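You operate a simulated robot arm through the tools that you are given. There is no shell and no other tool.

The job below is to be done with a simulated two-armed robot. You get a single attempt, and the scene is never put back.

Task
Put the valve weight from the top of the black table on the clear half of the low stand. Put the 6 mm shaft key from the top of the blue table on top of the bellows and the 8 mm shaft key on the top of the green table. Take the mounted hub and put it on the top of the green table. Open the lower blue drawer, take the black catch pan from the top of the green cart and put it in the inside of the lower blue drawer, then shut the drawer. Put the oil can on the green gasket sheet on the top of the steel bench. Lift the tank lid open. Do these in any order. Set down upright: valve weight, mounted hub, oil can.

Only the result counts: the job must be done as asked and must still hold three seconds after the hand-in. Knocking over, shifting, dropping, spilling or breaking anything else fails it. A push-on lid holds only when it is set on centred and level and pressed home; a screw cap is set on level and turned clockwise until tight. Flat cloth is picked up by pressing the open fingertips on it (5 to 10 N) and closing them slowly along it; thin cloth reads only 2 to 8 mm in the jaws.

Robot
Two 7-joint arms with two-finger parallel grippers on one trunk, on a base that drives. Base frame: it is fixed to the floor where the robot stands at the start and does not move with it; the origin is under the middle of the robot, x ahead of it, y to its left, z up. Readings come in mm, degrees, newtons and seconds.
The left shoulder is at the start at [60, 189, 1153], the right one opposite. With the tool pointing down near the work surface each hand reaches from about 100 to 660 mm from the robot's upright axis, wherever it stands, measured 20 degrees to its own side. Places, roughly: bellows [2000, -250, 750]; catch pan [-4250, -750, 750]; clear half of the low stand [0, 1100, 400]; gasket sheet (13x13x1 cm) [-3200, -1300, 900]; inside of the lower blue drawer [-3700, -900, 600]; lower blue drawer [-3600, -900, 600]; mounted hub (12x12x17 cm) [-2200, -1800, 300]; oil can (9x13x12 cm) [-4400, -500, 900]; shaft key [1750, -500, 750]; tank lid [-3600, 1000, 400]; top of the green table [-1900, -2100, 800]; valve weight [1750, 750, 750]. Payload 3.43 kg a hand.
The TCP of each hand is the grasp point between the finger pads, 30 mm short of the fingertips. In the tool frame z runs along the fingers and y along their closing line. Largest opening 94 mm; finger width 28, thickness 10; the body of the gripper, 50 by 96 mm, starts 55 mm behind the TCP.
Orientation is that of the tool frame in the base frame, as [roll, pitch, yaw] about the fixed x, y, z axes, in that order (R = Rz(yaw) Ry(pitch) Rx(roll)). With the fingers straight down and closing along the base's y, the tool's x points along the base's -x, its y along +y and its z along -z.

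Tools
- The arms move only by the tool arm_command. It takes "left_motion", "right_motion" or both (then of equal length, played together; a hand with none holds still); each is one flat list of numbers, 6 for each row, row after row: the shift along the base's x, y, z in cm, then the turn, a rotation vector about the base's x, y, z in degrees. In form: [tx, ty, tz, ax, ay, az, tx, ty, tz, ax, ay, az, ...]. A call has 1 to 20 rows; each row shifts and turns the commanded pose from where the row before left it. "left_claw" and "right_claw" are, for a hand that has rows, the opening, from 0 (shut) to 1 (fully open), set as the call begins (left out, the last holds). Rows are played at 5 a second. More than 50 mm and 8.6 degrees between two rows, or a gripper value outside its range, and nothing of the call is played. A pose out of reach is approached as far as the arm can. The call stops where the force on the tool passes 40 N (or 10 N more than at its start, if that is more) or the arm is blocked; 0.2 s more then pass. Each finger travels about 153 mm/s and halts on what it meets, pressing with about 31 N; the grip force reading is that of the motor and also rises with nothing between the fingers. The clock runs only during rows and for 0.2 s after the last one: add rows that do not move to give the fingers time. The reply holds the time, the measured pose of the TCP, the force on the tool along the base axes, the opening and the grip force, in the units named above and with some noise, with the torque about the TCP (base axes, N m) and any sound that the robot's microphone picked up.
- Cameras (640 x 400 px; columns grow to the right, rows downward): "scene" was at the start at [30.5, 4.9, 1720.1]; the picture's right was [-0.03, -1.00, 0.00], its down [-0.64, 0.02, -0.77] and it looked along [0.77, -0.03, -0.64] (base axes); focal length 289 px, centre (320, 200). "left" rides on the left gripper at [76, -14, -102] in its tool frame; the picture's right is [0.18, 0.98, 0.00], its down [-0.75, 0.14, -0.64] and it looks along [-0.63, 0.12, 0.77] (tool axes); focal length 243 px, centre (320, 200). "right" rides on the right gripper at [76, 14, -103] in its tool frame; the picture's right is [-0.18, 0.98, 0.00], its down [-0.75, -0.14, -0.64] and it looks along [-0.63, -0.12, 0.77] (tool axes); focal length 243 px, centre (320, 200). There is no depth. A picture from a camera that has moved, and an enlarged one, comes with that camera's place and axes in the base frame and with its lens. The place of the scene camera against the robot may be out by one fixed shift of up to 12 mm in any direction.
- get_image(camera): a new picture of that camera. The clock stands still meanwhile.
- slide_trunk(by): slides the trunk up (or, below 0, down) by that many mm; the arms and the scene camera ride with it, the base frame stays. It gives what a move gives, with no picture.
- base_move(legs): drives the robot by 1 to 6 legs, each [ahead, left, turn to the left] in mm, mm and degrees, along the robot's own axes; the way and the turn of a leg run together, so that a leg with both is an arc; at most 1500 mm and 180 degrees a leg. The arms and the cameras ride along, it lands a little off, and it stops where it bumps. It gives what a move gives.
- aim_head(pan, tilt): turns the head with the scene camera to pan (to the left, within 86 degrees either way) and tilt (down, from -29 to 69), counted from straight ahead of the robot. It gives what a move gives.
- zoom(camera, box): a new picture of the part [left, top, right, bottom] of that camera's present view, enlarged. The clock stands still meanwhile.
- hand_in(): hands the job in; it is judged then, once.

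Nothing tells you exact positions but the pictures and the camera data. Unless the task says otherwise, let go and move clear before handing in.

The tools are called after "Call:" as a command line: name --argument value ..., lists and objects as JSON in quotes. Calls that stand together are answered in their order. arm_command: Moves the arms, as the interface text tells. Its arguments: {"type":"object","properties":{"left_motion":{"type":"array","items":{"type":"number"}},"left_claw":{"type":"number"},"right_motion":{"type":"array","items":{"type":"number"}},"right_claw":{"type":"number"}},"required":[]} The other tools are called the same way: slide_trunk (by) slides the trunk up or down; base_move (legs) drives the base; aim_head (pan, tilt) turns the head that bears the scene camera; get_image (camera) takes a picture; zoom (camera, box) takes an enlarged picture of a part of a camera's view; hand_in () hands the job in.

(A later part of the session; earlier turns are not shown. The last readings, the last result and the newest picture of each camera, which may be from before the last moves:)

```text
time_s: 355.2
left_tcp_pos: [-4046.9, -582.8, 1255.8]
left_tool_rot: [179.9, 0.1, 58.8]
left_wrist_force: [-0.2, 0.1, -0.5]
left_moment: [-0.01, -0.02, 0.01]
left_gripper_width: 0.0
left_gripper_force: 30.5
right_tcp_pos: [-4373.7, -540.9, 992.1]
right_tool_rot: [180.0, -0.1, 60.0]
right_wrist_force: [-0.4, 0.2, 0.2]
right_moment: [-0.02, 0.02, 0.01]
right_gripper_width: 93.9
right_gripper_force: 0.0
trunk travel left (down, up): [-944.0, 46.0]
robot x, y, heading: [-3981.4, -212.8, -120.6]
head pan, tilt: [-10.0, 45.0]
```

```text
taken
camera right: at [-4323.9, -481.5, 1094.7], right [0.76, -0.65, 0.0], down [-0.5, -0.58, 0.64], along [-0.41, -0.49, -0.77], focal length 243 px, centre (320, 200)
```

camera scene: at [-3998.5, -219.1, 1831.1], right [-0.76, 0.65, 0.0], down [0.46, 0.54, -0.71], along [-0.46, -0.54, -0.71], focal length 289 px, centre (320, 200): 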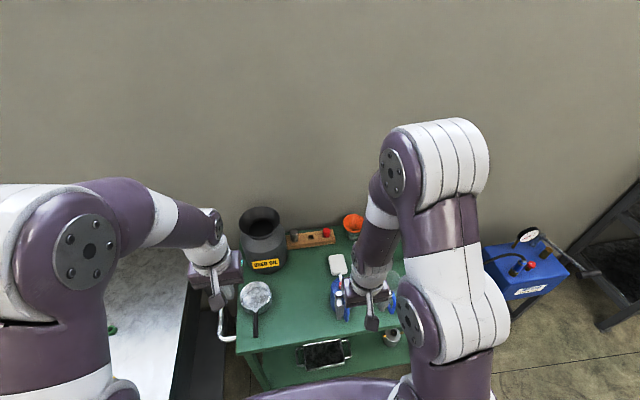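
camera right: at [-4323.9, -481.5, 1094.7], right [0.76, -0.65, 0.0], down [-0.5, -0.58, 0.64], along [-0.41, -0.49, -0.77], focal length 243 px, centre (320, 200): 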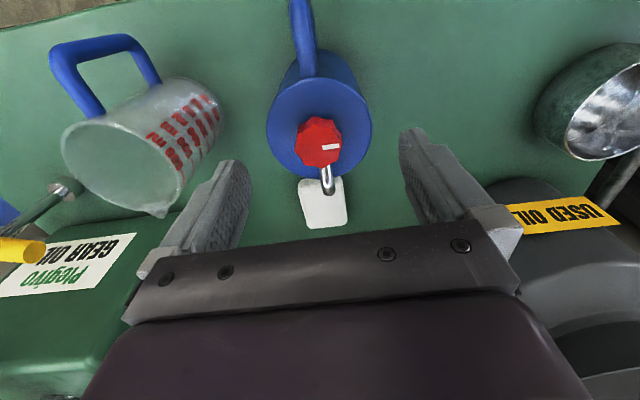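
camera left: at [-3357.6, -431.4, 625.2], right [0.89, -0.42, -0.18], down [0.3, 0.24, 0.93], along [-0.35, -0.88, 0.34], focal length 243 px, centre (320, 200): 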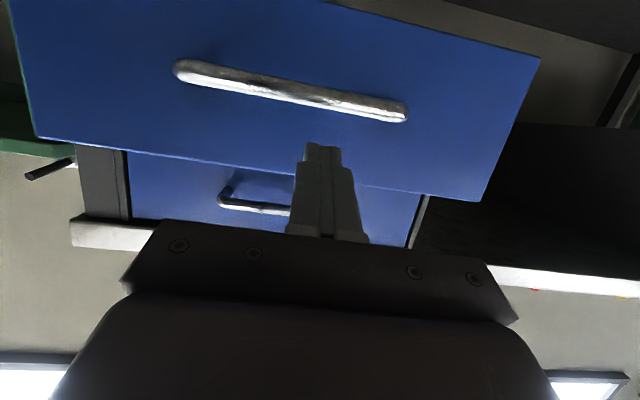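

The can is exactly centred between the open fingers (top Ø≈82–85 mm). Descend until the tips are at the rim and check.

Call:
arm_command --right_motion '[0, 0, -3, 0, 0, 0, 0, 0, -2.5, 0, 0, 0, 0, 0, 0, 0, 0, 0]'

Call:
get_image --camera "right"

```text
time_s: 356.0
left_tcp_pos: [-4046.3, -584.0, 1256.7]
left_tool_rot: [-180.0, 0.1, 58.8]
left_wrist_force: [-0.8, 0.1, -0.1]
left_moment: [-0.04, -0.02, -0.01]
left_gripper_width: 0.0
left_gripper_force: 31.0
right_tcp_pos: [-4374.6, -540.9, 936.4]
right_tool_rot: [180.0, -0.2, 60.0]
right_wrist_force: [-0.4, -0.2, 0.0]
right_moment: [-0.02, -0.01, -0.04]
right_gripper_width: 94.2
right_gripper_force: 0.0
trunk travel left (down, up): [-944.0, 46.0]
robot x, y, heading: [-3982.4, -217.5, -120.5]
head pan, tilt: [-10.0, 45.0]
```

```text
taken
camera right: at [-4324.7, -480.9, 1040.1], right [0.76, -0.65, 0.0], down [-0.5, -0.58, 0.64], along [-0.41, -0.49, -0.77], focal length 243 px, centre (320, 200)
```

right: 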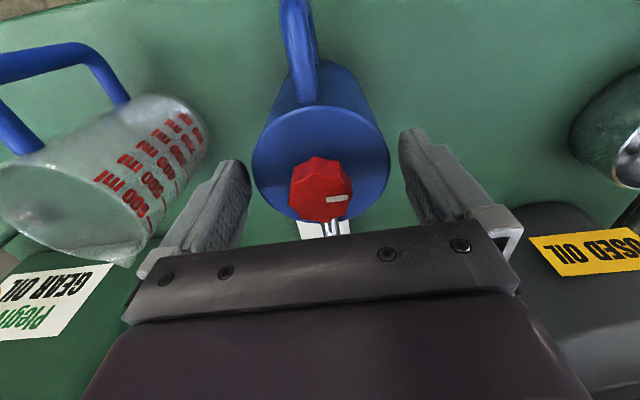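

Rim at z≈910, Ø≈84, centred within 2 mm. Descend 28 mm further.

Call:
arm_command --right_motion '[0, 0, -1, 0, 0, 0, 0, 0, -1, 0, 0, 0, 0, 0, -0.8, 0, 0, 0, 0, 0, 0, 0, 0, 0]'

Call:
get_image --camera "right"

```text
time_s: 357.0
left_tcp_pos: [-4046.3, -584.9, 1254.5]
left_tool_rot: [-180.0, 0.0, 58.8]
left_wrist_force: [0.2, 0.2, 0.1]
left_moment: [0.03, -0.01, 0.0]
left_gripper_width: 0.0
left_gripper_force: 30.7
right_tcp_pos: [-4375.4, -542.6, 909.2]
right_tool_rot: [180.0, -0.1, 60.0]
right_wrist_force: [0.4, 0.0, 0.4]
right_moment: [0.01, 0.05, 0.01]
right_gripper_width: 94.1
right_gripper_force: 0.1
trunk travel left (down, up): [-944.0, 46.0]
robot x, y, heading: [-3979.3, -215.1, -120.5]
head pan, tilt: [-10.0, 45.0]
```

```text
taken
camera right: at [-4325.6, -482.2, 1012.6], right [0.76, -0.65, 0.0], down [-0.5, -0.58, 0.64], along [-0.41, -0.49, -0.77], focal length 243 px, centre (320, 200)
```

right: 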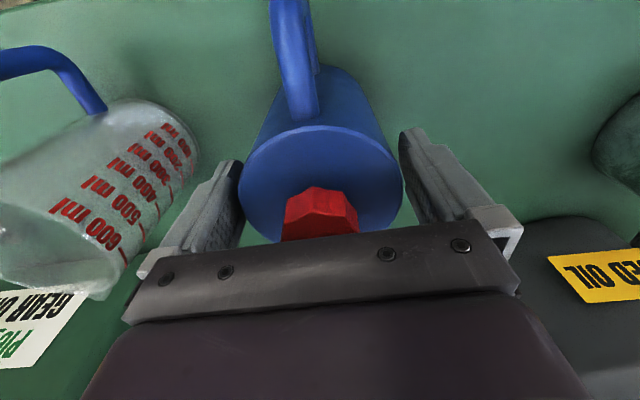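

The fingers straddle the can body without touching. Close.

Call:
arm_command --right_motion '[0, 0, 0, 0, 0, 0, 0, 0, 0, 0, 0, 0, 0, 0, 0, 0, 0, 0]' --right_claw 0

Call:
arm_command --right_motion '[0, 0, 1, 0, 0, 0, 0, 0, 2, 0, 0, 0, 0, 0, 3, 0, 0, 0, 0, 0, 0, 0, 0, 0]'

Call:
get_image --camera "right"

```text
time_s: 357.8
left_tcp_pos: [-4046.6, -584.3, 1255.3]
left_tool_rot: [180.0, 0.2, 58.9]
left_wrist_force: [-0.4, 0.5, -0.3]
left_moment: [-0.02, -0.03, 0.0]
left_gripper_width: 0.1
left_gripper_force: 30.7
right_tcp_pos: [-4376.3, -541.2, 909.7]
right_tool_rot: [179.8, -0.1, 60.1]
right_wrist_force: [0.9, 0.5, -0.1]
right_moment: [-0.07, -0.13, -0.05]
right_gripper_width: 83.5
right_gripper_force: 30.1
trunk travel left (down, up): [-944.0, 46.0]
robot x, y, heading: [-3982.3, -214.9, -120.7]
head pan, tilt: [-10.0, 45.0]
```

```text
time_s: 358.8
left_tcp_pos: [-4047.7, -585.3, 1255.5]
left_tool_rot: [-179.9, 0.1, 58.8]
left_wrist_force: [0.2, 0.0, 0.7]
left_moment: [-0.03, 0.01, 0.01]
left_gripper_width: 0.1
left_gripper_force: 30.8
right_tcp_pos: [-4378.3, -543.8, 969.2]
right_tool_rot: [179.9, -0.2, 60.0]
right_wrist_force: [-0.6, 0.2, -5.5]
right_moment: [-0.02, -0.01, 0.0]
right_gripper_width: 83.8
right_gripper_force: 31.6
trunk travel left (down, up): [-944.0, 46.0]
robot x, y, heading: [-3977.7, -216.9, -120.6]
head pan, tilt: [-10.0, 45.0]
```

```text
taken
camera right: at [-4327.0, -482.6, 1072.4], right [0.76, -0.65, 0.0], down [-0.5, -0.58, 0.64], along [-0.41, -0.49, -0.77], focal length 243 px, centre (320, 200)
```

right: 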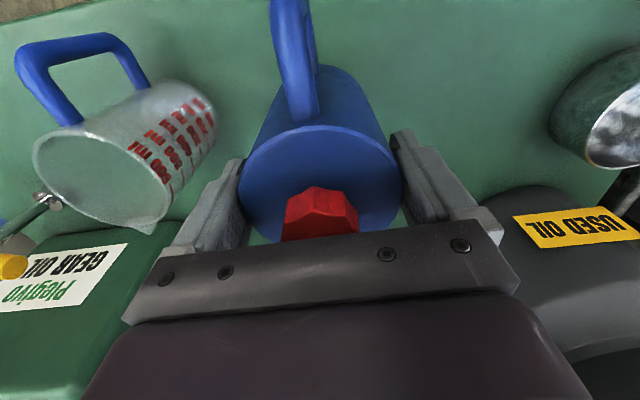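

Oil can gripped (83.8 mm, ~0.55 kg) and lifted. Pull it in and up to a neutral carrying pose.

Call:
arm_command --right_motion '[1.63, 2.75, 3.4, 0, 0, 0, 1.63, 2.75, 3.4, 0, 0, 0, 1.63, 2.75, 3.4, 0, 0, 0, 1.63, 2.75, 3.4, 0, 0, 0, 1.63, 2.75, 3.4, 0, 0, 0, 0, 0, 0, 0, 0, 0]'

Call:
base_move --legs '[[-400, 0, 0]]'

Call:
aim_head --pan 60 --tilt 40

Call:
get_image --camera "scene"

```text
time_s: 360.2
left_tcp_pos: [-4047.4, -585.9, 1254.7]
left_tool_rot: [-180.0, -0.1, 58.8]
left_wrist_force: [0.2, -1.4, 0.1]
left_moment: [0.03, -0.01, 0.0]
left_gripper_width: 0.0
left_gripper_force: 30.8
right_tcp_pos: [-4299.1, -407.6, 1142.0]
right_tool_rot: [180.0, -0.2, 60.0]
right_wrist_force: [-0.6, -1.0, -6.1]
right_moment: [0.02, -0.02, -0.02]
right_gripper_width: 83.6
right_gripper_force: 31.2
trunk travel left (down, up): [-944.0, 46.0]
robot x, y, heading: [-3982.0, -211.3, -120.4]
head pan, tilt: [-10.0, 45.0]
```

```text
time_s: 362.7
left_tcp_pos: [-3846.8, -241.6, 1256.0]
left_tool_rot: [-180.0, 0.0, 58.5]
left_wrist_force: [0.0, 0.1, -0.5]
left_moment: [0.0, -0.01, -0.02]
left_gripper_width: 0.1
left_gripper_force: 31.1
right_tcp_pos: [-4095.6, -62.9, 1140.0]
right_tool_rot: [179.9, -0.3, 60.0]
right_wrist_force: [-0.2, -0.3, -5.6]
right_moment: [0.07, 0.0, 0.0]
right_gripper_width: 83.5
right_gripper_force: 30.9
trunk travel left (down, up): [-944.0, 46.0]
robot x, y, heading: [-3773.4, 130.4, -120.9]
head pan, tilt: [-10.0, 45.0]
```

```text
time_s: 364.1
left_tcp_pos: [-3844.5, -241.0, 1254.7]
left_tool_rot: [179.9, 0.1, 58.6]
left_wrist_force: [-0.2, -0.2, 1.0]
left_moment: [0.01, -0.02, 0.03]
left_gripper_width: 0.0
left_gripper_force: 31.0
right_tcp_pos: [-4094.6, -59.2, 1141.7]
right_tool_rot: [179.9, -0.2, 59.9]
right_wrist_force: [0.2, 0.1, -6.6]
right_moment: [0.03, 0.0, -0.01]
right_gripper_width: 83.2
right_gripper_force: 30.6
trunk travel left (down, up): [-944.0, 46.0]
robot x, y, heading: [-3779.2, 128.3, -120.4]
head pan, tilt: [60.0, 40.0]
```

```text
taken
camera scene: at [-3699.7, 114.7, 1838.4], right [-0.87, -0.49, 0.0], down [-0.31, 0.56, -0.77], along [0.37, -0.67, -0.64], focal length 289 px, centre (320, 200)
```

scene: 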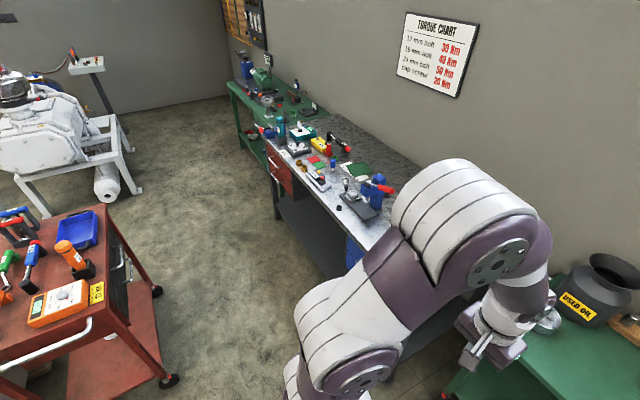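

The lane to the left is clear. Drive along the bench to face the gasket sheet.

Call:
base_move --legs '[[110, 0, 0], [0, 700, 0]]'

Call:
aim_head --pan 20 --tilt 45

Call:
get_image --camera "scene"

```text
time_s: 368.8
left_tcp_pos: [-3301.0, -689.1, 1255.3]
left_tool_rot: [179.9, 0.1, 58.7]
left_wrist_force: [-0.3, -0.2, 0.3]
left_moment: [-0.01, 0.04, 0.0]
left_gripper_width: 0.3
left_gripper_force: 30.6
right_tcp_pos: [-3552.2, -510.0, 1142.0]
right_tool_rot: [179.8, -0.3, 60.1]
right_wrist_force: [0.0, 0.8, -5.9]
right_moment: [0.01, 0.02, 0.01]
right_gripper_width: 83.5
right_gripper_force: 30.8
trunk travel left (down, up): [-944.0, 46.0]
robot x, y, heading: [-3231.5, -315.8, -120.5]
head pan, tilt: [60.0, 40.0]
```

```text
time_s: 369.8
left_tcp_pos: [-3300.6, -688.7, 1254.6]
left_tool_rot: [180.0, 0.2, 58.8]
left_wrist_force: [-0.4, -0.1, 0.3]
left_moment: [0.04, -0.01, 0.05]
left_gripper_width: 0.2
left_gripper_force: 31.0
right_tcp_pos: [-3552.2, -509.8, 1141.3]
right_tool_rot: [179.9, -0.3, 60.1]
right_wrist_force: [-0.1, 0.5, -5.7]
right_moment: [0.01, 0.02, 0.0]
right_gripper_width: 83.7
right_gripper_force: 31.0
trunk travel left (down, up): [-944.0, 46.0]
robot x, y, heading: [-3233.2, -316.8, -120.3]
head pan, tilt: [20.0, 45.0]
```

```text
taken
camera scene: at [-3214.1, -339.8, 1831.1], right [-0.98, 0.18, 0.0], down [0.13, 0.7, -0.71], along [-0.13, -0.7, -0.71], focal length 289 px, centre (320, 200)
```

scene: 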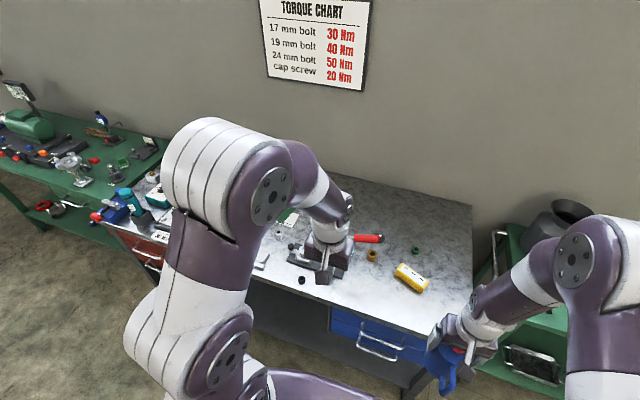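

Continue left to the gasket.

Call:
base_move --legs '[[0, 660, 0]]'

Call:
aim_head --pan -10 --tilt 45

Call:
get_image --camera "scene"

```text
time_s: 373.5
left_tcp_pos: [-2734.8, -1023.8, 1254.2]
left_tool_rot: [179.9, 0.1, 58.6]
left_wrist_force: [-0.3, -0.2, -0.4]
left_moment: [0.01, -0.02, 0.01]
left_gripper_width: 0.4
left_gripper_force: 31.1
right_tcp_pos: [-2985.2, -844.1, 1140.4]
right_tool_rot: [179.8, -0.2, 60.1]
right_wrist_force: [-0.7, -1.0, -6.3]
right_moment: [-0.02, -0.01, -0.01]
right_gripper_width: 83.4
right_gripper_force: 31.3
trunk travel left (down, up): [-944.0, 46.0]
robot x, y, heading: [-2664.4, -653.6, -120.5]
head pan, tilt: [20.0, 45.0]
```

```text
time_s: 374.4
left_tcp_pos: [-2733.6, -1024.4, 1255.1]
left_tool_rot: [-180.0, 0.0, 58.6]
left_wrist_force: [0.3, -0.4, -0.4]
left_moment: [-0.02, 0.02, 0.02]
left_gripper_width: 0.1
left_gripper_force: 30.7
right_tcp_pos: [-2984.6, -844.7, 1141.5]
right_tool_rot: [179.9, -0.4, 59.9]
right_wrist_force: [0.4, -0.1, -5.3]
right_moment: [-0.01, 0.0, 0.0]
right_gripper_width: 83.5
right_gripper_force: 31.1
trunk travel left (down, up): [-944.0, 46.0]
robot x, y, heading: [-2662.9, -655.1, -120.7]
head pan, tilt: [-10.0, 45.0]
```

```text
taken
camera scene: at [-2682.9, -657.6, 1831.1], right [-0.76, 0.65, 0.0], down [0.46, 0.54, -0.71], along [-0.46, -0.54, -0.71], focal length 289 px, centre (320, 200)
```

scene: 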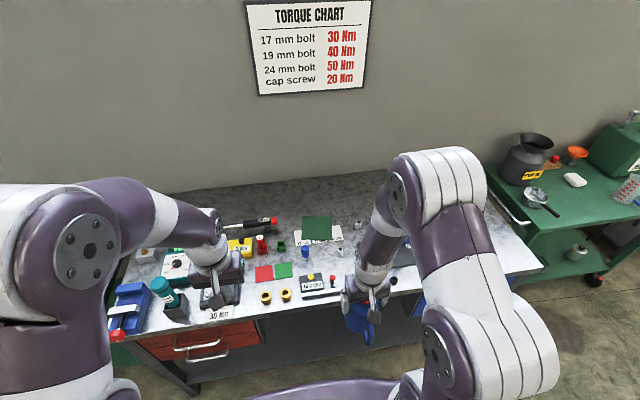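

Call:
zoom --camera "scene" --box '[230, 190, 430, 330]'

```text
2.86 times, centred on (330, 260) of scene
camera zoom: at [-2682.9, -657.6, 1831.1], right [-0.76, 0.65, 0.0], down [0.46, 0.54, -0.71], along [-0.46, -0.54, -0.71], focal length 826 px, centre (291, 29)
```

zoom: 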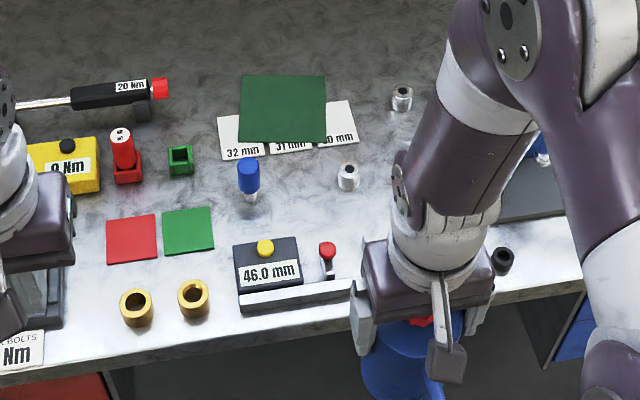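

The large dark-green gasket sheet is at ≈(-3196,-1275). I test how far the arm can extend at a safe height above the bench items.

Call:
arm_command --right_motion '[-1.71, -3.63, -0.4, 0, 0, 0, -1.71, -3.63, -0.4, 0, 0, 0, -1.71, -3.63, -0.4, 0, 0, 0, -1.71, -3.63, -0.4, 0, 0, 0, -1.71, -3.63, -0.4, 0, 0, 0, -1.71, -3.63, -0.4, 0, 0, 0, -1.71, -3.63, -0.4, 0, 0, 0, -1.71, -3.63, -0.4, 0, 0, 0, 0, 0, 0, 0, 0, 0]'

Call:
get_image --camera "right"

Call:
get_image --camera "scene"

```text
time_s: 376.4
left_tcp_pos: [-2732.2, -1023.4, 1255.7]
left_tool_rot: [180.0, 0.1, 58.6]
left_wrist_force: [-0.3, -0.2, -0.1]
left_moment: [0.01, 0.05, -0.03]
left_gripper_width: 0.1
left_gripper_force: 31.2
right_tcp_pos: [-3106.6, -1105.6, 1107.6]
right_tool_rot: [179.9, -0.2, 60.0]
right_wrist_force: [0.0, -0.1, -5.3]
right_moment: [0.0, 0.01, -0.01]
right_gripper_width: 83.5
right_gripper_force: 30.7
right hand out of reach, approached as far as the arm can: row 8
trunk travel left (down, up): [-944.0, 46.0]
robot x, y, heading: [-2665.6, -650.7, -120.6]
head pan, tilt: [-10.0, 45.0]
```

```text
taken
camera right: at [-3055.0, -1046.2, 1210.5], right [0.76, -0.65, 0.0], down [-0.5, -0.58, 0.64], along [-0.42, -0.49, -0.77], focal length 243 px, centre (320, 200)
```

right: 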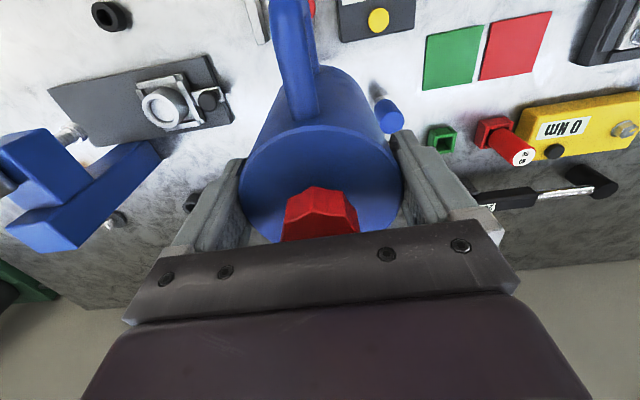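

```text
taken
camera scene: at [-2682.5, -656.4, 1831.2], right [-0.76, 0.65, 0.0], down [0.46, 0.54, -0.71], along [-0.46, -0.54, -0.71], focal length 289 px, centre (320, 200)
```

scene: 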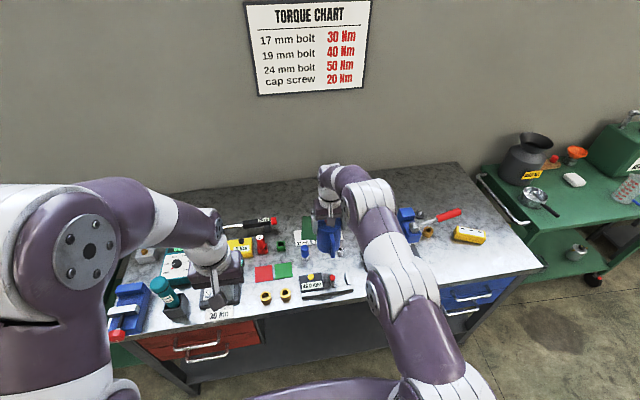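

The arm reaches f≈616, not quite enough with the robot square to the bench. I'll retract, shift, and turn the robot ~50° left so the right shoulder leads toward the sheet.

Call:
arm_command --right_motion '[1.71, 3.63, 0.4, 0, 0, 0, 1.71, 3.63, 0.4, 0, 0, 0, 1.71, 3.63, 0.4, 0, 0, 0, 1.71, 3.63, 0.4, 0, 0, 0, 1.71, 3.63, 0.4, 0, 0, 0, 1.71, 3.63, 0.4, 0, 0, 0, 1.71, 3.63, 0.4, 0, 0, 0]'

Call:
base_move --legs '[[0, -137, 0], [0, 0, 50], [0, 0, 0.1]]'

Call:
aim_head --pan -50 --tilt 45

Call:
get_image --camera "scene"

```text
time_s: 378.0
left_tcp_pos: [-2732.6, -1022.6, 1255.2]
left_tool_rot: [179.9, 0.2, 58.5]
left_wrist_force: [-0.6, -0.3, 0.0]
left_moment: [-0.03, 0.02, -0.01]
left_gripper_width: 0.3
left_gripper_force: 31.5
right_tcp_pos: [-2985.4, -848.1, 1132.5]
right_tool_rot: [179.9, -0.1, 60.0]
right_wrist_force: [1.1, -0.2, -5.6]
right_moment: [-0.03, 0.04, -0.03]
right_gripper_width: 83.6
right_gripper_force: 31.2
trunk travel left (down, up): [-944.0, 46.0]
robot x, y, heading: [-2665.8, -655.3, -120.6]
head pan, tilt: [-10.0, 45.0]
```

```text
time_s: 381.9
left_tcp_pos: [-2537.1, -871.7, 1255.6]
left_tool_rot: [180.0, 0.1, 109.4]
left_wrist_force: [0.1, 0.4, 0.4]
left_moment: [0.0, 0.01, 0.0]
left_gripper_width: 0.0
left_gripper_force: 30.9
right_tcp_pos: [-2832.8, -958.6, 1132.8]
right_tool_rot: [179.9, -0.1, 110.7]
right_wrist_force: [-0.3, -0.3, -7.0]
right_moment: [0.01, -0.01, 0.0]
right_gripper_width: 83.5
right_gripper_force: 31.2
trunk travel left (down, up): [-944.0, 46.0]
robot x, y, heading: [-2779.8, -586.0, -69.8]
head pan, tilt: [-10.0, 45.0]
```

```text
time_s: 383.0
left_tcp_pos: [-2537.2, -872.6, 1255.1]
left_tool_rot: [-180.0, 0.2, 109.4]
left_wrist_force: [0.3, 0.4, -0.3]
left_moment: [0.01, 0.02, -0.03]
left_gripper_width: 0.1
left_gripper_force: 31.0
right_tcp_pos: [-2831.7, -957.4, 1132.3]
right_tool_rot: [179.9, -0.2, 110.8]
right_wrist_force: [0.4, -0.8, -5.7]
right_moment: [0.0, -0.04, 0.02]
right_gripper_width: 83.6
right_gripper_force: 30.7
trunk travel left (down, up): [-944.0, 46.0]
robot x, y, heading: [-2781.1, -584.1, -69.9]
head pan, tilt: [-50.0, 45.0]
```

```text
taken
camera scene: at [-2836.7, -593.5, 1831.1], right [-0.87, 0.5, 0.0], down [0.35, 0.61, -0.71], along [-0.35, -0.61, -0.71], focal length 289 px, centre (320, 200)
```

scene: 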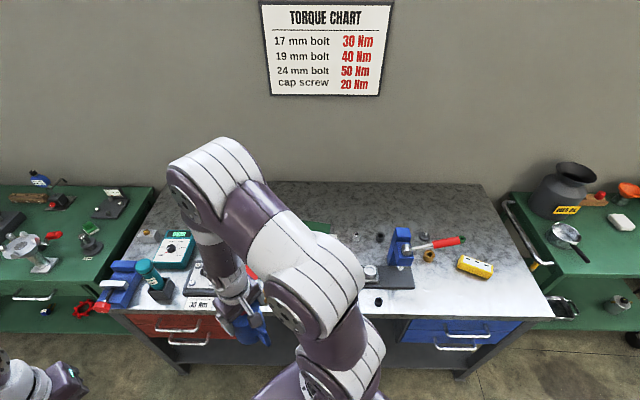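

Square-on lateral is right. Move ~95 mm toward the bench and swing the hand out to above the sheet, staying high.

Call:
base_move --legs '[[60, -74, 0]]'

Call:
arm_command --right_motion '[-3.5, -2.6, -0.4, 0, 0, -5.5, -3.5, -2.6, -0.4, 0, 0, -5.5, -3.5, -2.6, -0.4, 0, 0, -5.5, -3.5, -2.6, -0.4, 0, 0, -5.5, -3.5, -2.6, -0.4, 0, 0, -5.5, -3.5, -2.6, -0.4, 0, 0, -5.5, 0, 0, 0, 0, 0, 0]'

Call:
get_image --camera "right"

Call:
get_image --camera "scene"

```text
time_s: 384.1
left_tcp_pos: [-2584.1, -949.8, 1255.3]
left_tool_rot: [-179.9, 0.2, 109.4]
left_wrist_force: [0.6, -0.1, -0.2]
left_moment: [-0.03, -0.01, -0.01]
left_gripper_width: 0.0
left_gripper_force: 31.3
right_tcp_pos: [-2879.4, -1034.9, 1134.4]
right_tool_rot: [180.0, 0.0, 110.8]
right_wrist_force: [-0.4, 0.8, -6.3]
right_moment: [0.0, 0.02, 0.0]
right_gripper_width: 83.8
right_gripper_force: 31.3
trunk travel left (down, up): [-944.0, 46.0]
robot x, y, heading: [-2830.9, -665.0, -69.7]
head pan, tilt: [-50.0, 45.0]
```

```text
time_s: 385.7
left_tcp_pos: [-2585.5, -952.5, 1255.3]
left_tool_rot: [180.0, 0.0, 109.3]
left_wrist_force: [0.6, 0.7, -0.2]
left_moment: [-0.01, 0.02, 0.03]
left_gripper_width: 0.1
left_gripper_force: 30.5
right_tcp_pos: [-3092.9, -1194.3, 1110.2]
right_tool_rot: [179.9, -0.2, 77.7]
right_wrist_force: [-1.2, -0.1, -6.3]
right_moment: [0.01, 0.01, 0.0]
right_gripper_width: 83.6
right_gripper_force: 30.5
trunk travel left (down, up): [-944.0, 46.0]
robot x, y, heading: [-2829.9, -666.3, -69.9]
head pan, tilt: [-50.0, 45.0]
```

```text
taken
camera right: at [-3063.2, -1121.9, 1214.4], right [0.92, -0.39, 0.0], down [-0.3, -0.71, 0.64], along [-0.25, -0.59, -0.77], focal length 243 px, centre (320, 200)
```

right: 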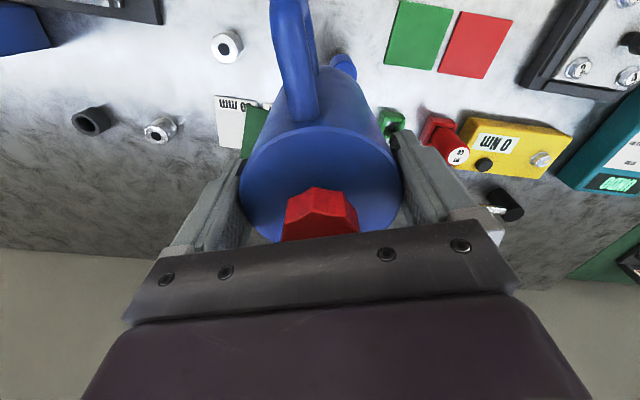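

```text
taken
camera scene: at [-2885.0, -673.5, 1831.1], right [-0.87, 0.5, 0.0], down [0.35, 0.61, -0.71], along [-0.35, -0.61, -0.71], focal length 289 px, centre (320, 200)
```

scene: 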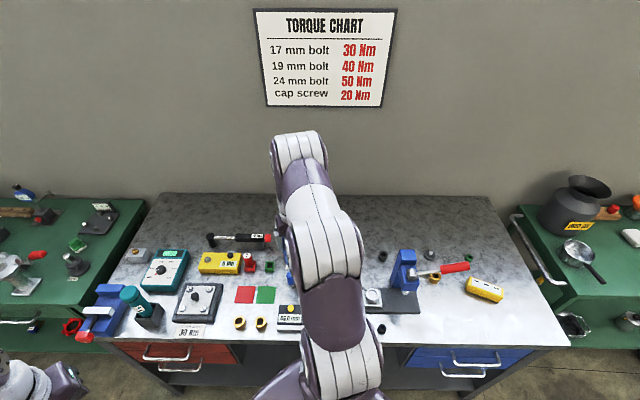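

Reachable so far. Zoom in the wrist view to check where the sheet's edge is relative to my estimate.

Call:
zoom --camera "right" --box '[140, 0, 420, 200]'

```text
2.00 times, centred on (280, 100) of right
camera zoom: at [-3063.2, -1121.9, 1214.4], right [0.92, -0.39, 0.0], down [-0.3, -0.71, 0.64], along [-0.25, -0.59, -0.77], focal length 485 px, centre (400, 400)
```

zoom: 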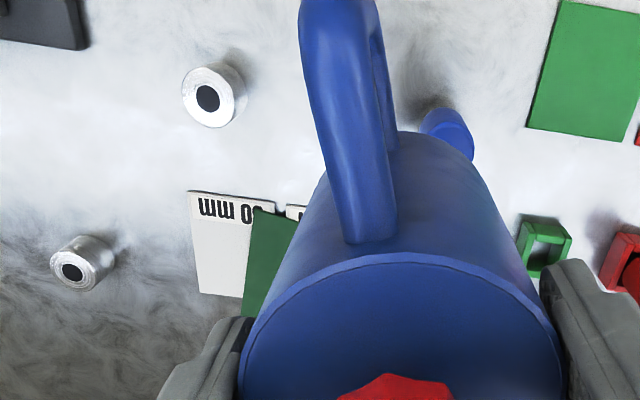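

Wrist view confirms the sheet within ~10 mm: centre ≈(-3195,-1282). Extend the rest of the way.

Call:
arm_command --right_motion '[-3.4, -2.93, -0.5, 0, 0, -5.5, -3.4, -2.93, -0.5, 0, 0, -5.5, -3.4, -2.93, -0.5, 0, 0, -5.5, 0, 0, 0, 0, 0, 0]'

Call:
get_image --camera "right"

Call:
get_image --camera "scene"

```text
time_s: 386.7
left_tcp_pos: [-2586.1, -953.9, 1255.6]
left_tool_rot: [180.0, 0.0, 109.4]
left_wrist_force: [-1.6, -1.0, 1.0]
left_moment: [-0.01, 0.01, -0.01]
left_gripper_width: 0.0
left_gripper_force: 31.0
right_tcp_pos: [-3195.4, -1281.6, 1093.3]
right_tool_rot: [179.8, -0.3, 61.1]
right_wrist_force: [-0.3, -0.9, -6.0]
right_moment: [0.01, -0.02, -0.02]
right_gripper_width: 84.0
right_gripper_force: 30.8
trunk travel left (down, up): [-944.0, 46.0]
robot x, y, heading: [-2829.6, -670.8, -69.8]
head pan, tilt: [-50.0, 45.0]
```

```text
taken
camera right: at [-3145.9, -1220.6, 1195.9], right [0.77, -0.63, 0.0], down [-0.49, -0.59, 0.64], along [-0.4, -0.49, -0.77], focal length 243 px, centre (320, 200)
```

right: 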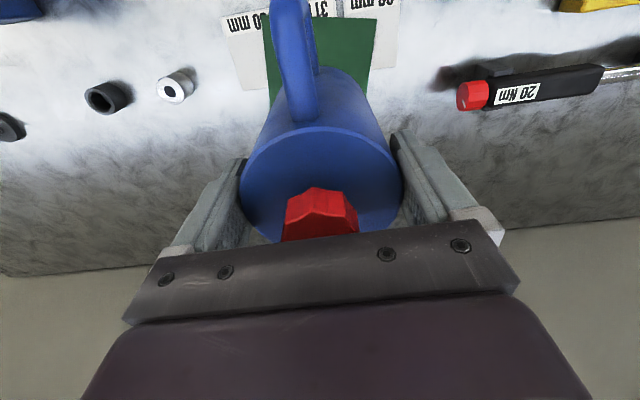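

```text
taken
camera scene: at [-2885.7, -674.1, 1831.1], right [-0.87, 0.5, 0.0], down [0.35, 0.61, -0.71], along [-0.35, -0.61, -0.71], focal length 289 px, centre (320, 200)
```

scene: 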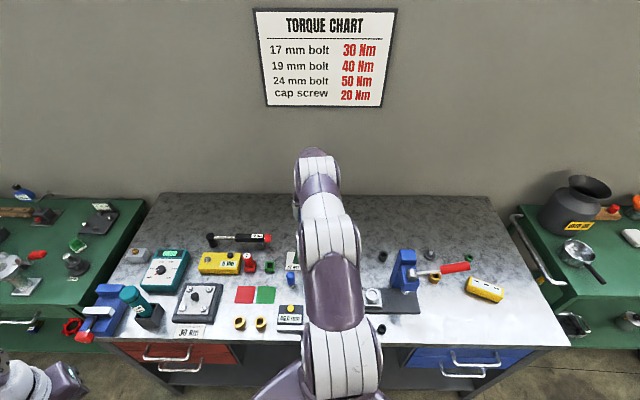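

I'm above the sheet within ~5 mm. Fine-correct and lower to a little above contact.

Call:
arm_command --right_motion '[-0.24, -0.44, -3, 0, 0, 0, 0, 0, -3, 0, 0, 0, 0, 0, -3, 0, 0, 0, 0, 0, -1.5, 0, 0, 0, 0, 0, 0, 0, 0, 0]'

Call:
get_image --camera "right"

```text
time_s: 387.9
left_tcp_pos: [-2585.6, -952.3, 1255.5]
left_tool_rot: [180.0, 0.0, 109.4]
left_wrist_force: [-0.1, 0.2, 0.3]
left_moment: [0.0, 0.0, 0.01]
left_gripper_width: 0.1
left_gripper_force: 30.9
right_tcp_pos: [-3195.3, -1287.1, 989.8]
right_tool_rot: [179.9, -0.2, 61.3]
right_wrist_force: [0.4, -0.5, -4.5]
right_moment: [0.0, 0.0, 0.03]
right_gripper_width: 83.5
right_gripper_force: 31.1
trunk travel left (down, up): [-944.0, 46.0]
robot x, y, heading: [-2831.6, -667.4, -69.8]
head pan, tilt: [-50.0, 45.0]
```

```text
taken
camera right: at [-3146.7, -1225.0, 1092.3], right [0.77, -0.63, 0.0], down [-0.49, -0.6, 0.64], along [-0.4, -0.49, -0.77], focal length 243 px, centre (320, 200)
```

right: 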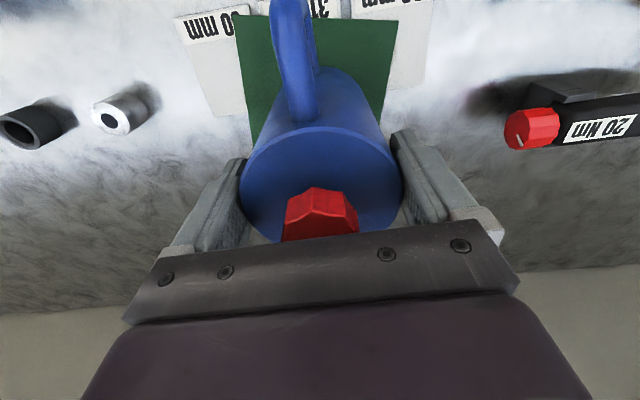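

Nicely centred (4 mm). Lower slowly to contact.

Call:
arm_command --right_motion '[-0.26, 0.15, -1, 0, 0, 0, 0, 0, -0.8, 0, 0, 0, 0, 0, 0, 0, 0, 0]'

Call:
arm_command --right_motion '[0, 0, -0.3, 0, 0, 0, 0, 0, -0.3, 0, 0, 0, 0, 0, 0, 0, 0, 0]'

```text
time_s: 388.7
left_tcp_pos: [-2585.7, -953.1, 1256.9]
left_tool_rot: [-180.0, 0.0, 109.4]
left_wrist_force: [0.5, -0.3, 0.2]
left_moment: [0.02, 0.01, -0.01]
left_gripper_width: 0.0
left_gripper_force: 31.0
right_tcp_pos: [-3198.8, -1285.8, 970.2]
right_tool_rot: [179.9, -0.2, 61.3]
right_wrist_force: [-0.2, 0.2, -6.1]
right_moment: [0.0, 0.01, -0.02]
right_gripper_width: 83.9
right_gripper_force: 30.7
trunk travel left (down, up): [-944.0, 46.0]
robot x, y, heading: [-2827.6, -665.9, -69.9]
head pan, tilt: [-50.0, 45.0]
```

```text
time_s: 389.5
left_tcp_pos: [-2585.4, -951.5, 1256.4]
left_tool_rot: [179.9, 0.1, 109.4]
left_wrist_force: [0.0, 0.0, -0.1]
left_moment: [0.0, 0.01, -0.02]
left_gripper_width: 0.1
left_gripper_force: 31.2
right_tcp_pos: [-3197.4, -1286.3, 966.7]
right_tool_rot: [179.9, 0.0, 61.3]
right_wrist_force: [-1.2, -1.7, 7.7]
right_moment: [0.2, 0.03, 0.05]
right_gripper_width: 83.7
right_gripper_force: 30.8
trunk travel left (down, up): [-944.0, 46.0]
robot x, y, heading: [-2830.3, -666.6, -69.8]
head pan, tilt: [-50.0, 45.0]
```

Contact. Release by opening fully, then lift straight up.

Call:
arm_command --right_motion '[0, 0, 0, 0, 0, 0, 0, 0, 0, 0, 0, 0, 0, 0, 0, 0, 0, 0]' --right_claw 1

Call:
get_image --camera "right"

```text
time_s: 390.3
left_tcp_pos: [-2584.7, -953.3, 1255.2]
left_tool_rot: [-179.9, 0.1, 109.4]
left_wrist_force: [-1.1, -0.4, 0.0]
left_moment: [0.02, -0.02, -0.02]
left_gripper_width: 0.2
left_gripper_force: 30.5
right_tcp_pos: [-3198.3, -1284.7, 964.9]
right_tool_rot: [179.9, -0.1, 61.3]
right_wrist_force: [0.3, 0.4, -0.1]
right_moment: [-0.01, -0.01, 0.01]
right_gripper_width: 94.1
right_gripper_force: 0.1
trunk travel left (down, up): [-944.0, 46.0]
robot x, y, heading: [-2830.2, -664.4, -69.8]
head pan, tilt: [-50.0, 45.0]
```

```text
taken
camera right: at [-3148.6, -1224.2, 1068.3], right [0.77, -0.63, 0.0], down [-0.49, -0.59, 0.64], along [-0.4, -0.49, -0.77], focal length 243 px, centre (320, 200)
```

right: 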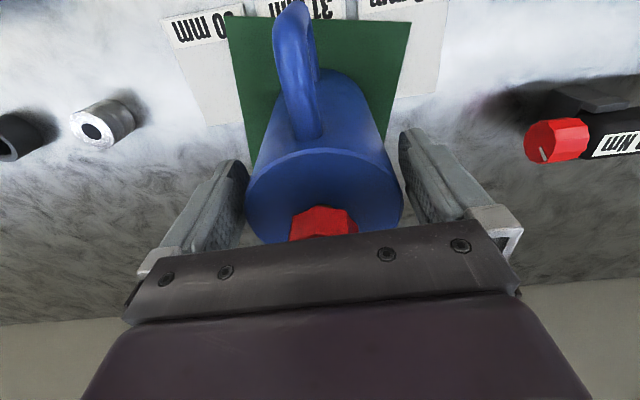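

Call:
arm_command --right_motion '[0, 0, 1, 0, 0, 0, 0, 0, 1.5, 0, 0, 0, 0, 0, 2.5, 0, 0, 0, 0, 0, 4, 0, 0, 0, 0, 0, 4, 0, 0, 0, 0, 0, 0, 0, 0, 0]'

Call:
get_image --camera "right"

```text
time_s: 391.7
left_tcp_pos: [-2584.6, -952.9, 1255.8]
left_tool_rot: [-179.9, 0.1, 109.4]
left_wrist_force: [-0.6, 0.1, 0.7]
left_moment: [0.02, 0.0, -0.04]
left_gripper_width: 0.0
left_gripper_force: 30.8
right_tcp_pos: [-3197.6, -1285.2, 1093.6]
right_tool_rot: [179.9, -0.4, 61.3]
right_wrist_force: [-0.5, 0.3, -0.3]
right_moment: [0.02, 0.0, -0.02]
right_gripper_width: 93.8
right_gripper_force: 0.1
trunk travel left (down, up): [-944.0, 46.0]
robot x, y, heading: [-2827.7, -666.7, -69.7]
head pan, tilt: [-50.0, 45.0]
```

```text
taken
camera right: at [-3148.3, -1223.8, 1197.4], right [0.77, -0.63, 0.0], down [-0.49, -0.6, 0.64], along [-0.4, -0.49, -0.77], focal length 243 px, centre (320, 200)
```

right: 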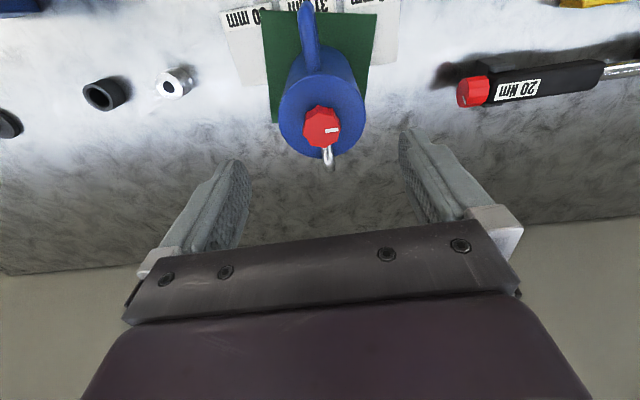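

The oil can stands on the green sheet. Retract the arm the way it came.

Call:
arm_command --right_motion '[3.4, 2.93, 0.5, 0, 0, 5.5, 3.4, 2.93, 0.5, 0, 0, 5.5, 3.4, 2.93, 0.5, 0, 0, 5.5, 3.5, 2.6, 0.4, 0, 0, 5.5, 3.5, 2.6, 0.4, 0, 0, 5.5, 3.5, 2.6, 0.4, 0, 0, 5.5, 3.5, 2.6, 0.4, 0, 0, 5.5, 3.5, 2.6, 0.4, 0, 0, 5.5, 3.5, 2.6, 0.4, 0, 0, 5.5, 0, 0, 0, 0, 0, 0]'

Call:
get_image --camera "scene"

Call:
zoom --camera "scene" --box '[200, 200, 440, 340]'

```text
time_s: 393.9
left_tcp_pos: [-2586.5, -953.2, 1255.5]
left_tool_rot: [-180.0, 0.1, 109.5]
left_wrist_force: [-0.7, -0.5, -0.7]
left_moment: [-0.03, 0.0, 0.01]
left_gripper_width: 0.1
left_gripper_force: 30.7
right_tcp_pos: [-2887.1, -1042.6, 1133.5]
right_tool_rot: [179.9, -0.3, 110.8]
right_wrist_force: [0.5, -0.5, 0.5]
right_moment: [-0.02, -0.01, 0.02]
right_gripper_width: 94.0
right_gripper_force: 0.1
trunk travel left (down, up): [-944.0, 46.0]
robot x, y, heading: [-2828.9, -670.5, -69.9]
head pan, tilt: [-50.0, 45.0]
```

```text
taken
camera scene: at [-2885.8, -673.6, 1831.1], right [-0.87, 0.5, 0.0], down [0.35, 0.61, -0.71], along [-0.35, -0.61, -0.71], focal length 289 px, centre (320, 200)
```

scene: 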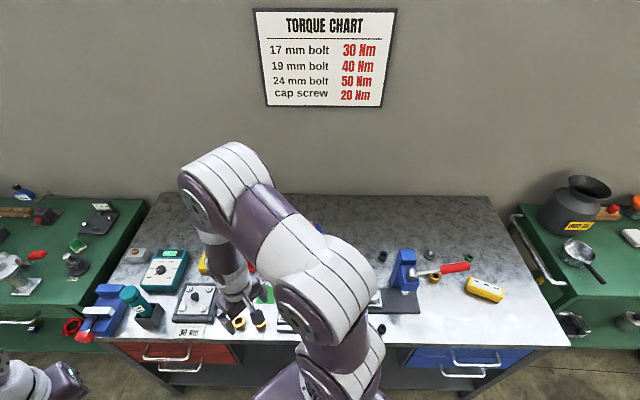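

```text
2.67 times, centred on (320, 270) of scene
camera zoom: at [-2885.8, -673.6, 1831.1], right [-0.87, 0.5, 0.0], down [0.35, 0.61, -0.71], along [-0.35, -0.61, -0.71], focal length 771 px, centre (320, 13)
```

zoom: 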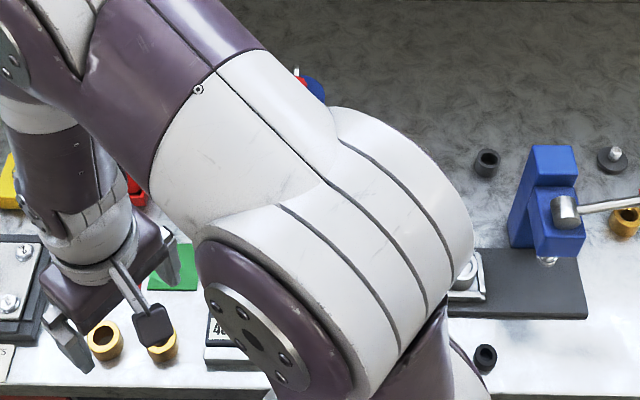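

Now to the tank. I leave the lane backwards toward the open area and look at the tank's surroundings.

Call:
base_move --legs '[[-56, 70, 0], [-465, -379, 0]]'

Call:
aim_head --pan -86 --tilt 35

Call:
get_image --camera "scene"

```text
time_s: 398.0
left_tcp_pos: [-3055.8, -571.0, 1255.2]
left_tool_rot: [-180.0, 0.1, 108.5]
left_wrist_force: [0.5, 0.5, -0.1]
left_moment: [0.0, 0.01, 0.01]
left_gripper_width: 0.0
left_gripper_force: 31.0
right_tcp_pos: [-3359.6, -655.2, 1132.6]
right_tool_rot: [179.9, -0.3, 109.9]
right_wrist_force: [-0.3, -0.6, -1.4]
right_moment: [-0.02, 0.0, -0.02]
right_gripper_width: 94.2
right_gripper_force: 0.1
trunk travel left (down, up): [-944.0, 46.0]
robot x, y, heading: [-3295.5, -279.1, -70.5]
head pan, tilt: [-50.0, 45.0]
```

```text
time_s: 399.0
left_tcp_pos: [-3058.3, -570.3, 1255.1]
left_tool_rot: [-180.0, 0.1, 108.4]
left_wrist_force: [-0.1, 0.4, 0.8]
left_moment: [-0.01, 0.06, 0.02]
left_gripper_width: 0.0
left_gripper_force: 30.7
right_tcp_pos: [-3360.2, -655.6, 1133.1]
right_tool_rot: [179.9, -0.2, 109.9]
right_wrist_force: [0.3, -0.2, -0.5]
right_moment: [0.02, 0.05, -0.02]
right_gripper_width: 93.9
right_gripper_force: 0.1
trunk travel left (down, up): [-944.0, 46.0]
robot x, y, heading: [-3300.2, -279.6, -70.8]
head pan, tilt: [-85.9, 35.0]
```

```text
taken
camera scene: at [-3391.4, -251.1, 1846.0], right [-0.4, 0.92, 0.0], down [0.53, 0.23, -0.82], along [-0.75, -0.32, -0.57], focal length 289 px, centre (320, 200)
```

scene: 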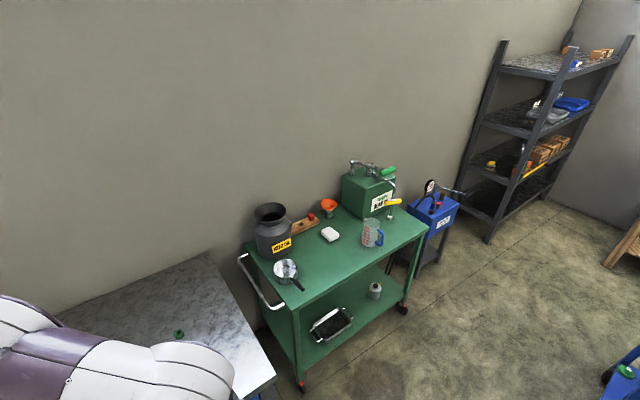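

Call:
base_move --legs '[[-309, 267, 0], [0, 0, -170]]'

Call:
aim_head --pan 0 --tilt 40

Call:
get_image --camera "scene"

```text
time_s: 408.5
left_tcp_pos: [-3426.0, 345.4, 1255.5]
left_tool_rot: [180.0, 0.2, -62.3]
left_wrist_force: [0.9, -0.2, 0.5]
left_moment: [-0.01, 0.03, -0.03]
left_gripper_width: 0.2
left_gripper_force: 31.0
right_tcp_pos: [-3141.9, 477.4, 1133.0]
right_tool_rot: [179.8, -0.2, -61.0]
right_wrist_force: [0.3, -0.3, 0.0]
right_moment: [-0.03, -0.03, -0.01]
right_gripper_width: 94.1
right_gripper_force: 0.0
trunk travel left (down, up): [-944.0, 46.0]
robot x, y, heading: [-3143.0, 97.2, 118.5]
head pan, tilt: [-85.9, 35.0]
```

```text
time_s: 410.1
left_tcp_pos: [-3425.5, 345.0, 1256.0]
left_tool_rot: [-180.0, 0.0, -62.4]
left_wrist_force: [-0.1, -0.3, 1.1]
left_moment: [-0.04, -0.01, -0.01]
left_gripper_width: 0.0
left_gripper_force: 31.5
right_tcp_pos: [-3141.1, 477.6, 1132.1]
right_tool_rot: [180.0, -0.2, -61.0]
right_wrist_force: [-0.6, 0.6, -0.1]
right_moment: [0.01, 0.04, 0.01]
right_gripper_width: 94.2
right_gripper_force: 0.0
trunk travel left (down, up): [-944.0, 46.0]
robot x, y, heading: [-3145.0, 95.4, 118.5]
head pan, tilt: [0.0, 40.0]
```

```text
taken
camera scene: at [-3150.9, 126.9, 1838.4], right [0.88, 0.48, 0.0], down [0.31, -0.57, -0.77], along [-0.36, 0.67, -0.64], focal length 289 px, centre (320, 200)
```

scene: 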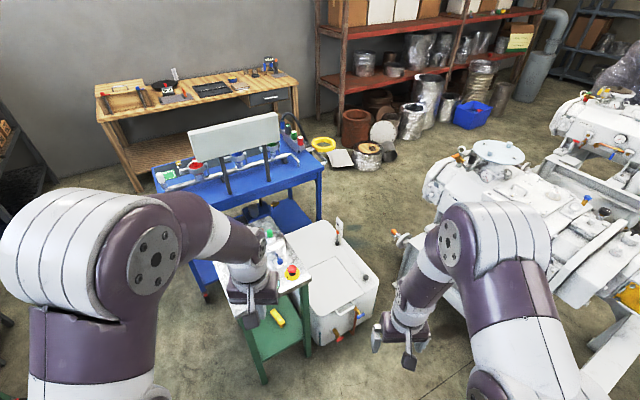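

Call:
zoom --camera "scene" --box '[220, 200, 420, 350]'

```text
2.67 times, centred on (320, 275) of scene
camera zoom: at [-3150.9, 126.9, 1838.4], right [0.88, 0.48, 0.0], down [0.31, -0.57, -0.77], along [-0.36, 0.67, -0.64], focal length 771 px, centre (320, 0)
```

zoom: 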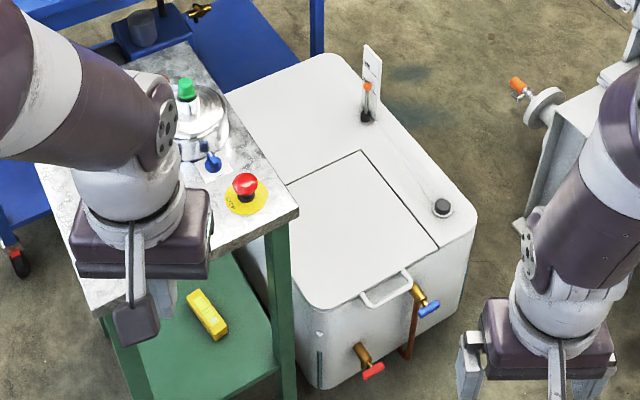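

The tank lid is the flush panel with the loop handle at its front edge (≈(-3410,868), z≈470), hinged at the back. I'll first tuck the left hand to the side, then turn square to the tank.

Call:
arm_command --left_motion '[-1.87, -3.81, 0, 0, 0, 0, -1.87, -3.81, 0, 0, 0, 0, -1.87, -3.81, 0, 0, 0, 0, -1.87, -3.81, 0, 0, 0, 0, -1.87, -3.81, 0, 0, 0, 0, 0, 0, 0, 0, 0, 0]'

Call:
base_move --legs '[[0, 0, 29.2]]'

Call:
get_image --camera "scene"

```text
time_s: 411.5
left_tcp_pos: [-3521.9, 152.7, 1256.1]
left_tool_rot: [-180.0, 0.1, -62.4]
left_wrist_force: [0.1, 0.0, -0.2]
left_moment: [-0.03, 0.05, 0.02]
left_gripper_width: 0.3
left_gripper_force: 30.8
right_tcp_pos: [-3141.4, 478.1, 1133.0]
right_tool_rot: [180.0, -0.2, -61.0]
right_wrist_force: [0.2, 0.3, 0.4]
right_moment: [-0.03, -0.03, 0.0]
right_gripper_width: 94.1
right_gripper_force: 0.1
trunk travel left (down, up): [-944.0, 46.0]
robot x, y, heading: [-3142.9, 95.6, 118.1]
head pan, tilt: [0.0, 40.0]
```

```text
time_s: 413.4
left_tcp_pos: [-3501.6, -38.2, 1255.8]
left_tool_rot: [-180.0, 0.1, -33.5]
left_wrist_force: [-0.5, 0.4, 0.0]
left_moment: [0.05, 0.02, 0.0]
left_gripper_width: 0.0
left_gripper_force: 30.5
right_tcp_pos: [-3325.7, 432.4, 1133.0]
right_tool_rot: [179.9, -0.1, -32.0]
right_wrist_force: [0.1, 0.2, 0.0]
right_moment: [0.02, 0.01, 0.0]
right_gripper_width: 93.9
right_gripper_force: 0.0
trunk travel left (down, up): [-944.0, 46.0]
robot x, y, heading: [-3146.4, 96.5, 147.3]
head pan, tilt: [0.0, 40.0]
```

```text
taken
camera scene: at [-3160.0, 118.5, 1838.4], right [0.54, 0.84, 0.0], down [0.54, -0.35, -0.77], along [-0.65, 0.41, -0.64], focal length 289 px, centre (320, 200)
```

scene: 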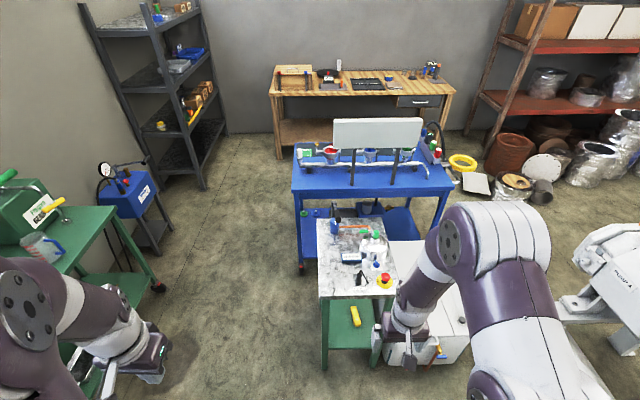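

Shift forward first (rear clearance to the red cart), then right, in front of the tank.

Call:
base_move --legs '[[130, 0, 0], [0, -325, 0]]'

Call:
aim_head --pan -15 --tilt 50

Call:
get_image --camera "scene"

Call:
get_image --camera "right"

```text
time_s: 416.4
left_tcp_pos: [-3437.9, 307.0, 1255.1]
left_tool_rot: [-179.9, 0.2, -33.7]
left_wrist_force: [0.3, -0.1, -0.2]
left_moment: [0.02, 0.0, 0.02]
left_gripper_width: 0.2
left_gripper_force: 30.5
right_tcp_pos: [-3259.2, 775.5, 1132.7]
right_tool_rot: [-180.0, -0.3, -32.2]
right_wrist_force: [-0.4, 0.1, 0.5]
right_moment: [0.02, 0.01, 0.02]
right_gripper_width: 94.0
right_gripper_force: 0.0
trunk travel left (down, up): [-944.0, 46.0]
robot x, y, heading: [-3078.1, 437.9, 147.3]
head pan, tilt: [0.0, 40.0]
```

```text
time_s: 417.2
left_tcp_pos: [-3436.0, 308.0, 1256.7]
left_tool_rot: [179.8, 0.1, -33.6]
left_wrist_force: [0.0, -0.3, 0.1]
left_moment: [0.01, 0.0, -0.03]
left_gripper_width: 0.0
left_gripper_force: 31.0
right_tcp_pos: [-3259.2, 776.5, 1133.2]
right_tool_rot: [179.9, -0.1, -32.2]
right_wrist_force: [1.0, 0.7, 0.3]
right_moment: [-0.03, -0.02, -0.02]
right_gripper_width: 94.1
right_gripper_force: 0.0
trunk travel left (down, up): [-944.0, 46.0]
robot x, y, heading: [-3081.0, 437.8, 147.1]
head pan, tilt: [-15.0, 50.0]
```

```text
taken
camera scene: at [-3074.5, 474.5, 1824.3], right [0.74, 0.67, 0.0], down [0.51, -0.57, -0.64], along [-0.43, 0.48, -0.77], focal length 289 px, centre (320, 200)
```

scene: 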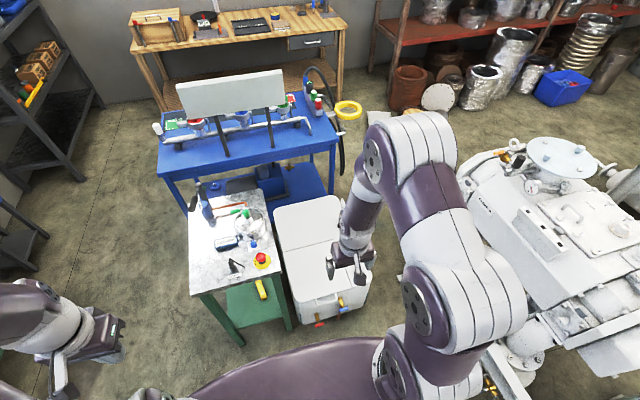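

```text
taken
camera right: at [-3201.2, 726.4, 1236.3], right [-0.68, -0.73, 0.0], down [-0.56, 0.52, 0.64], along [-0.47, 0.43, -0.77], focal length 243 px, centre (320, 200)
```

right: 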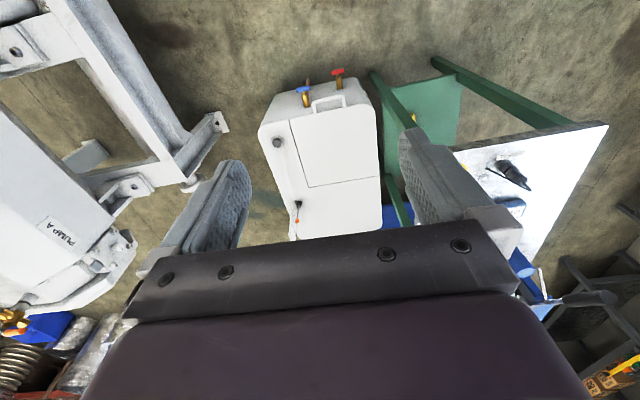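

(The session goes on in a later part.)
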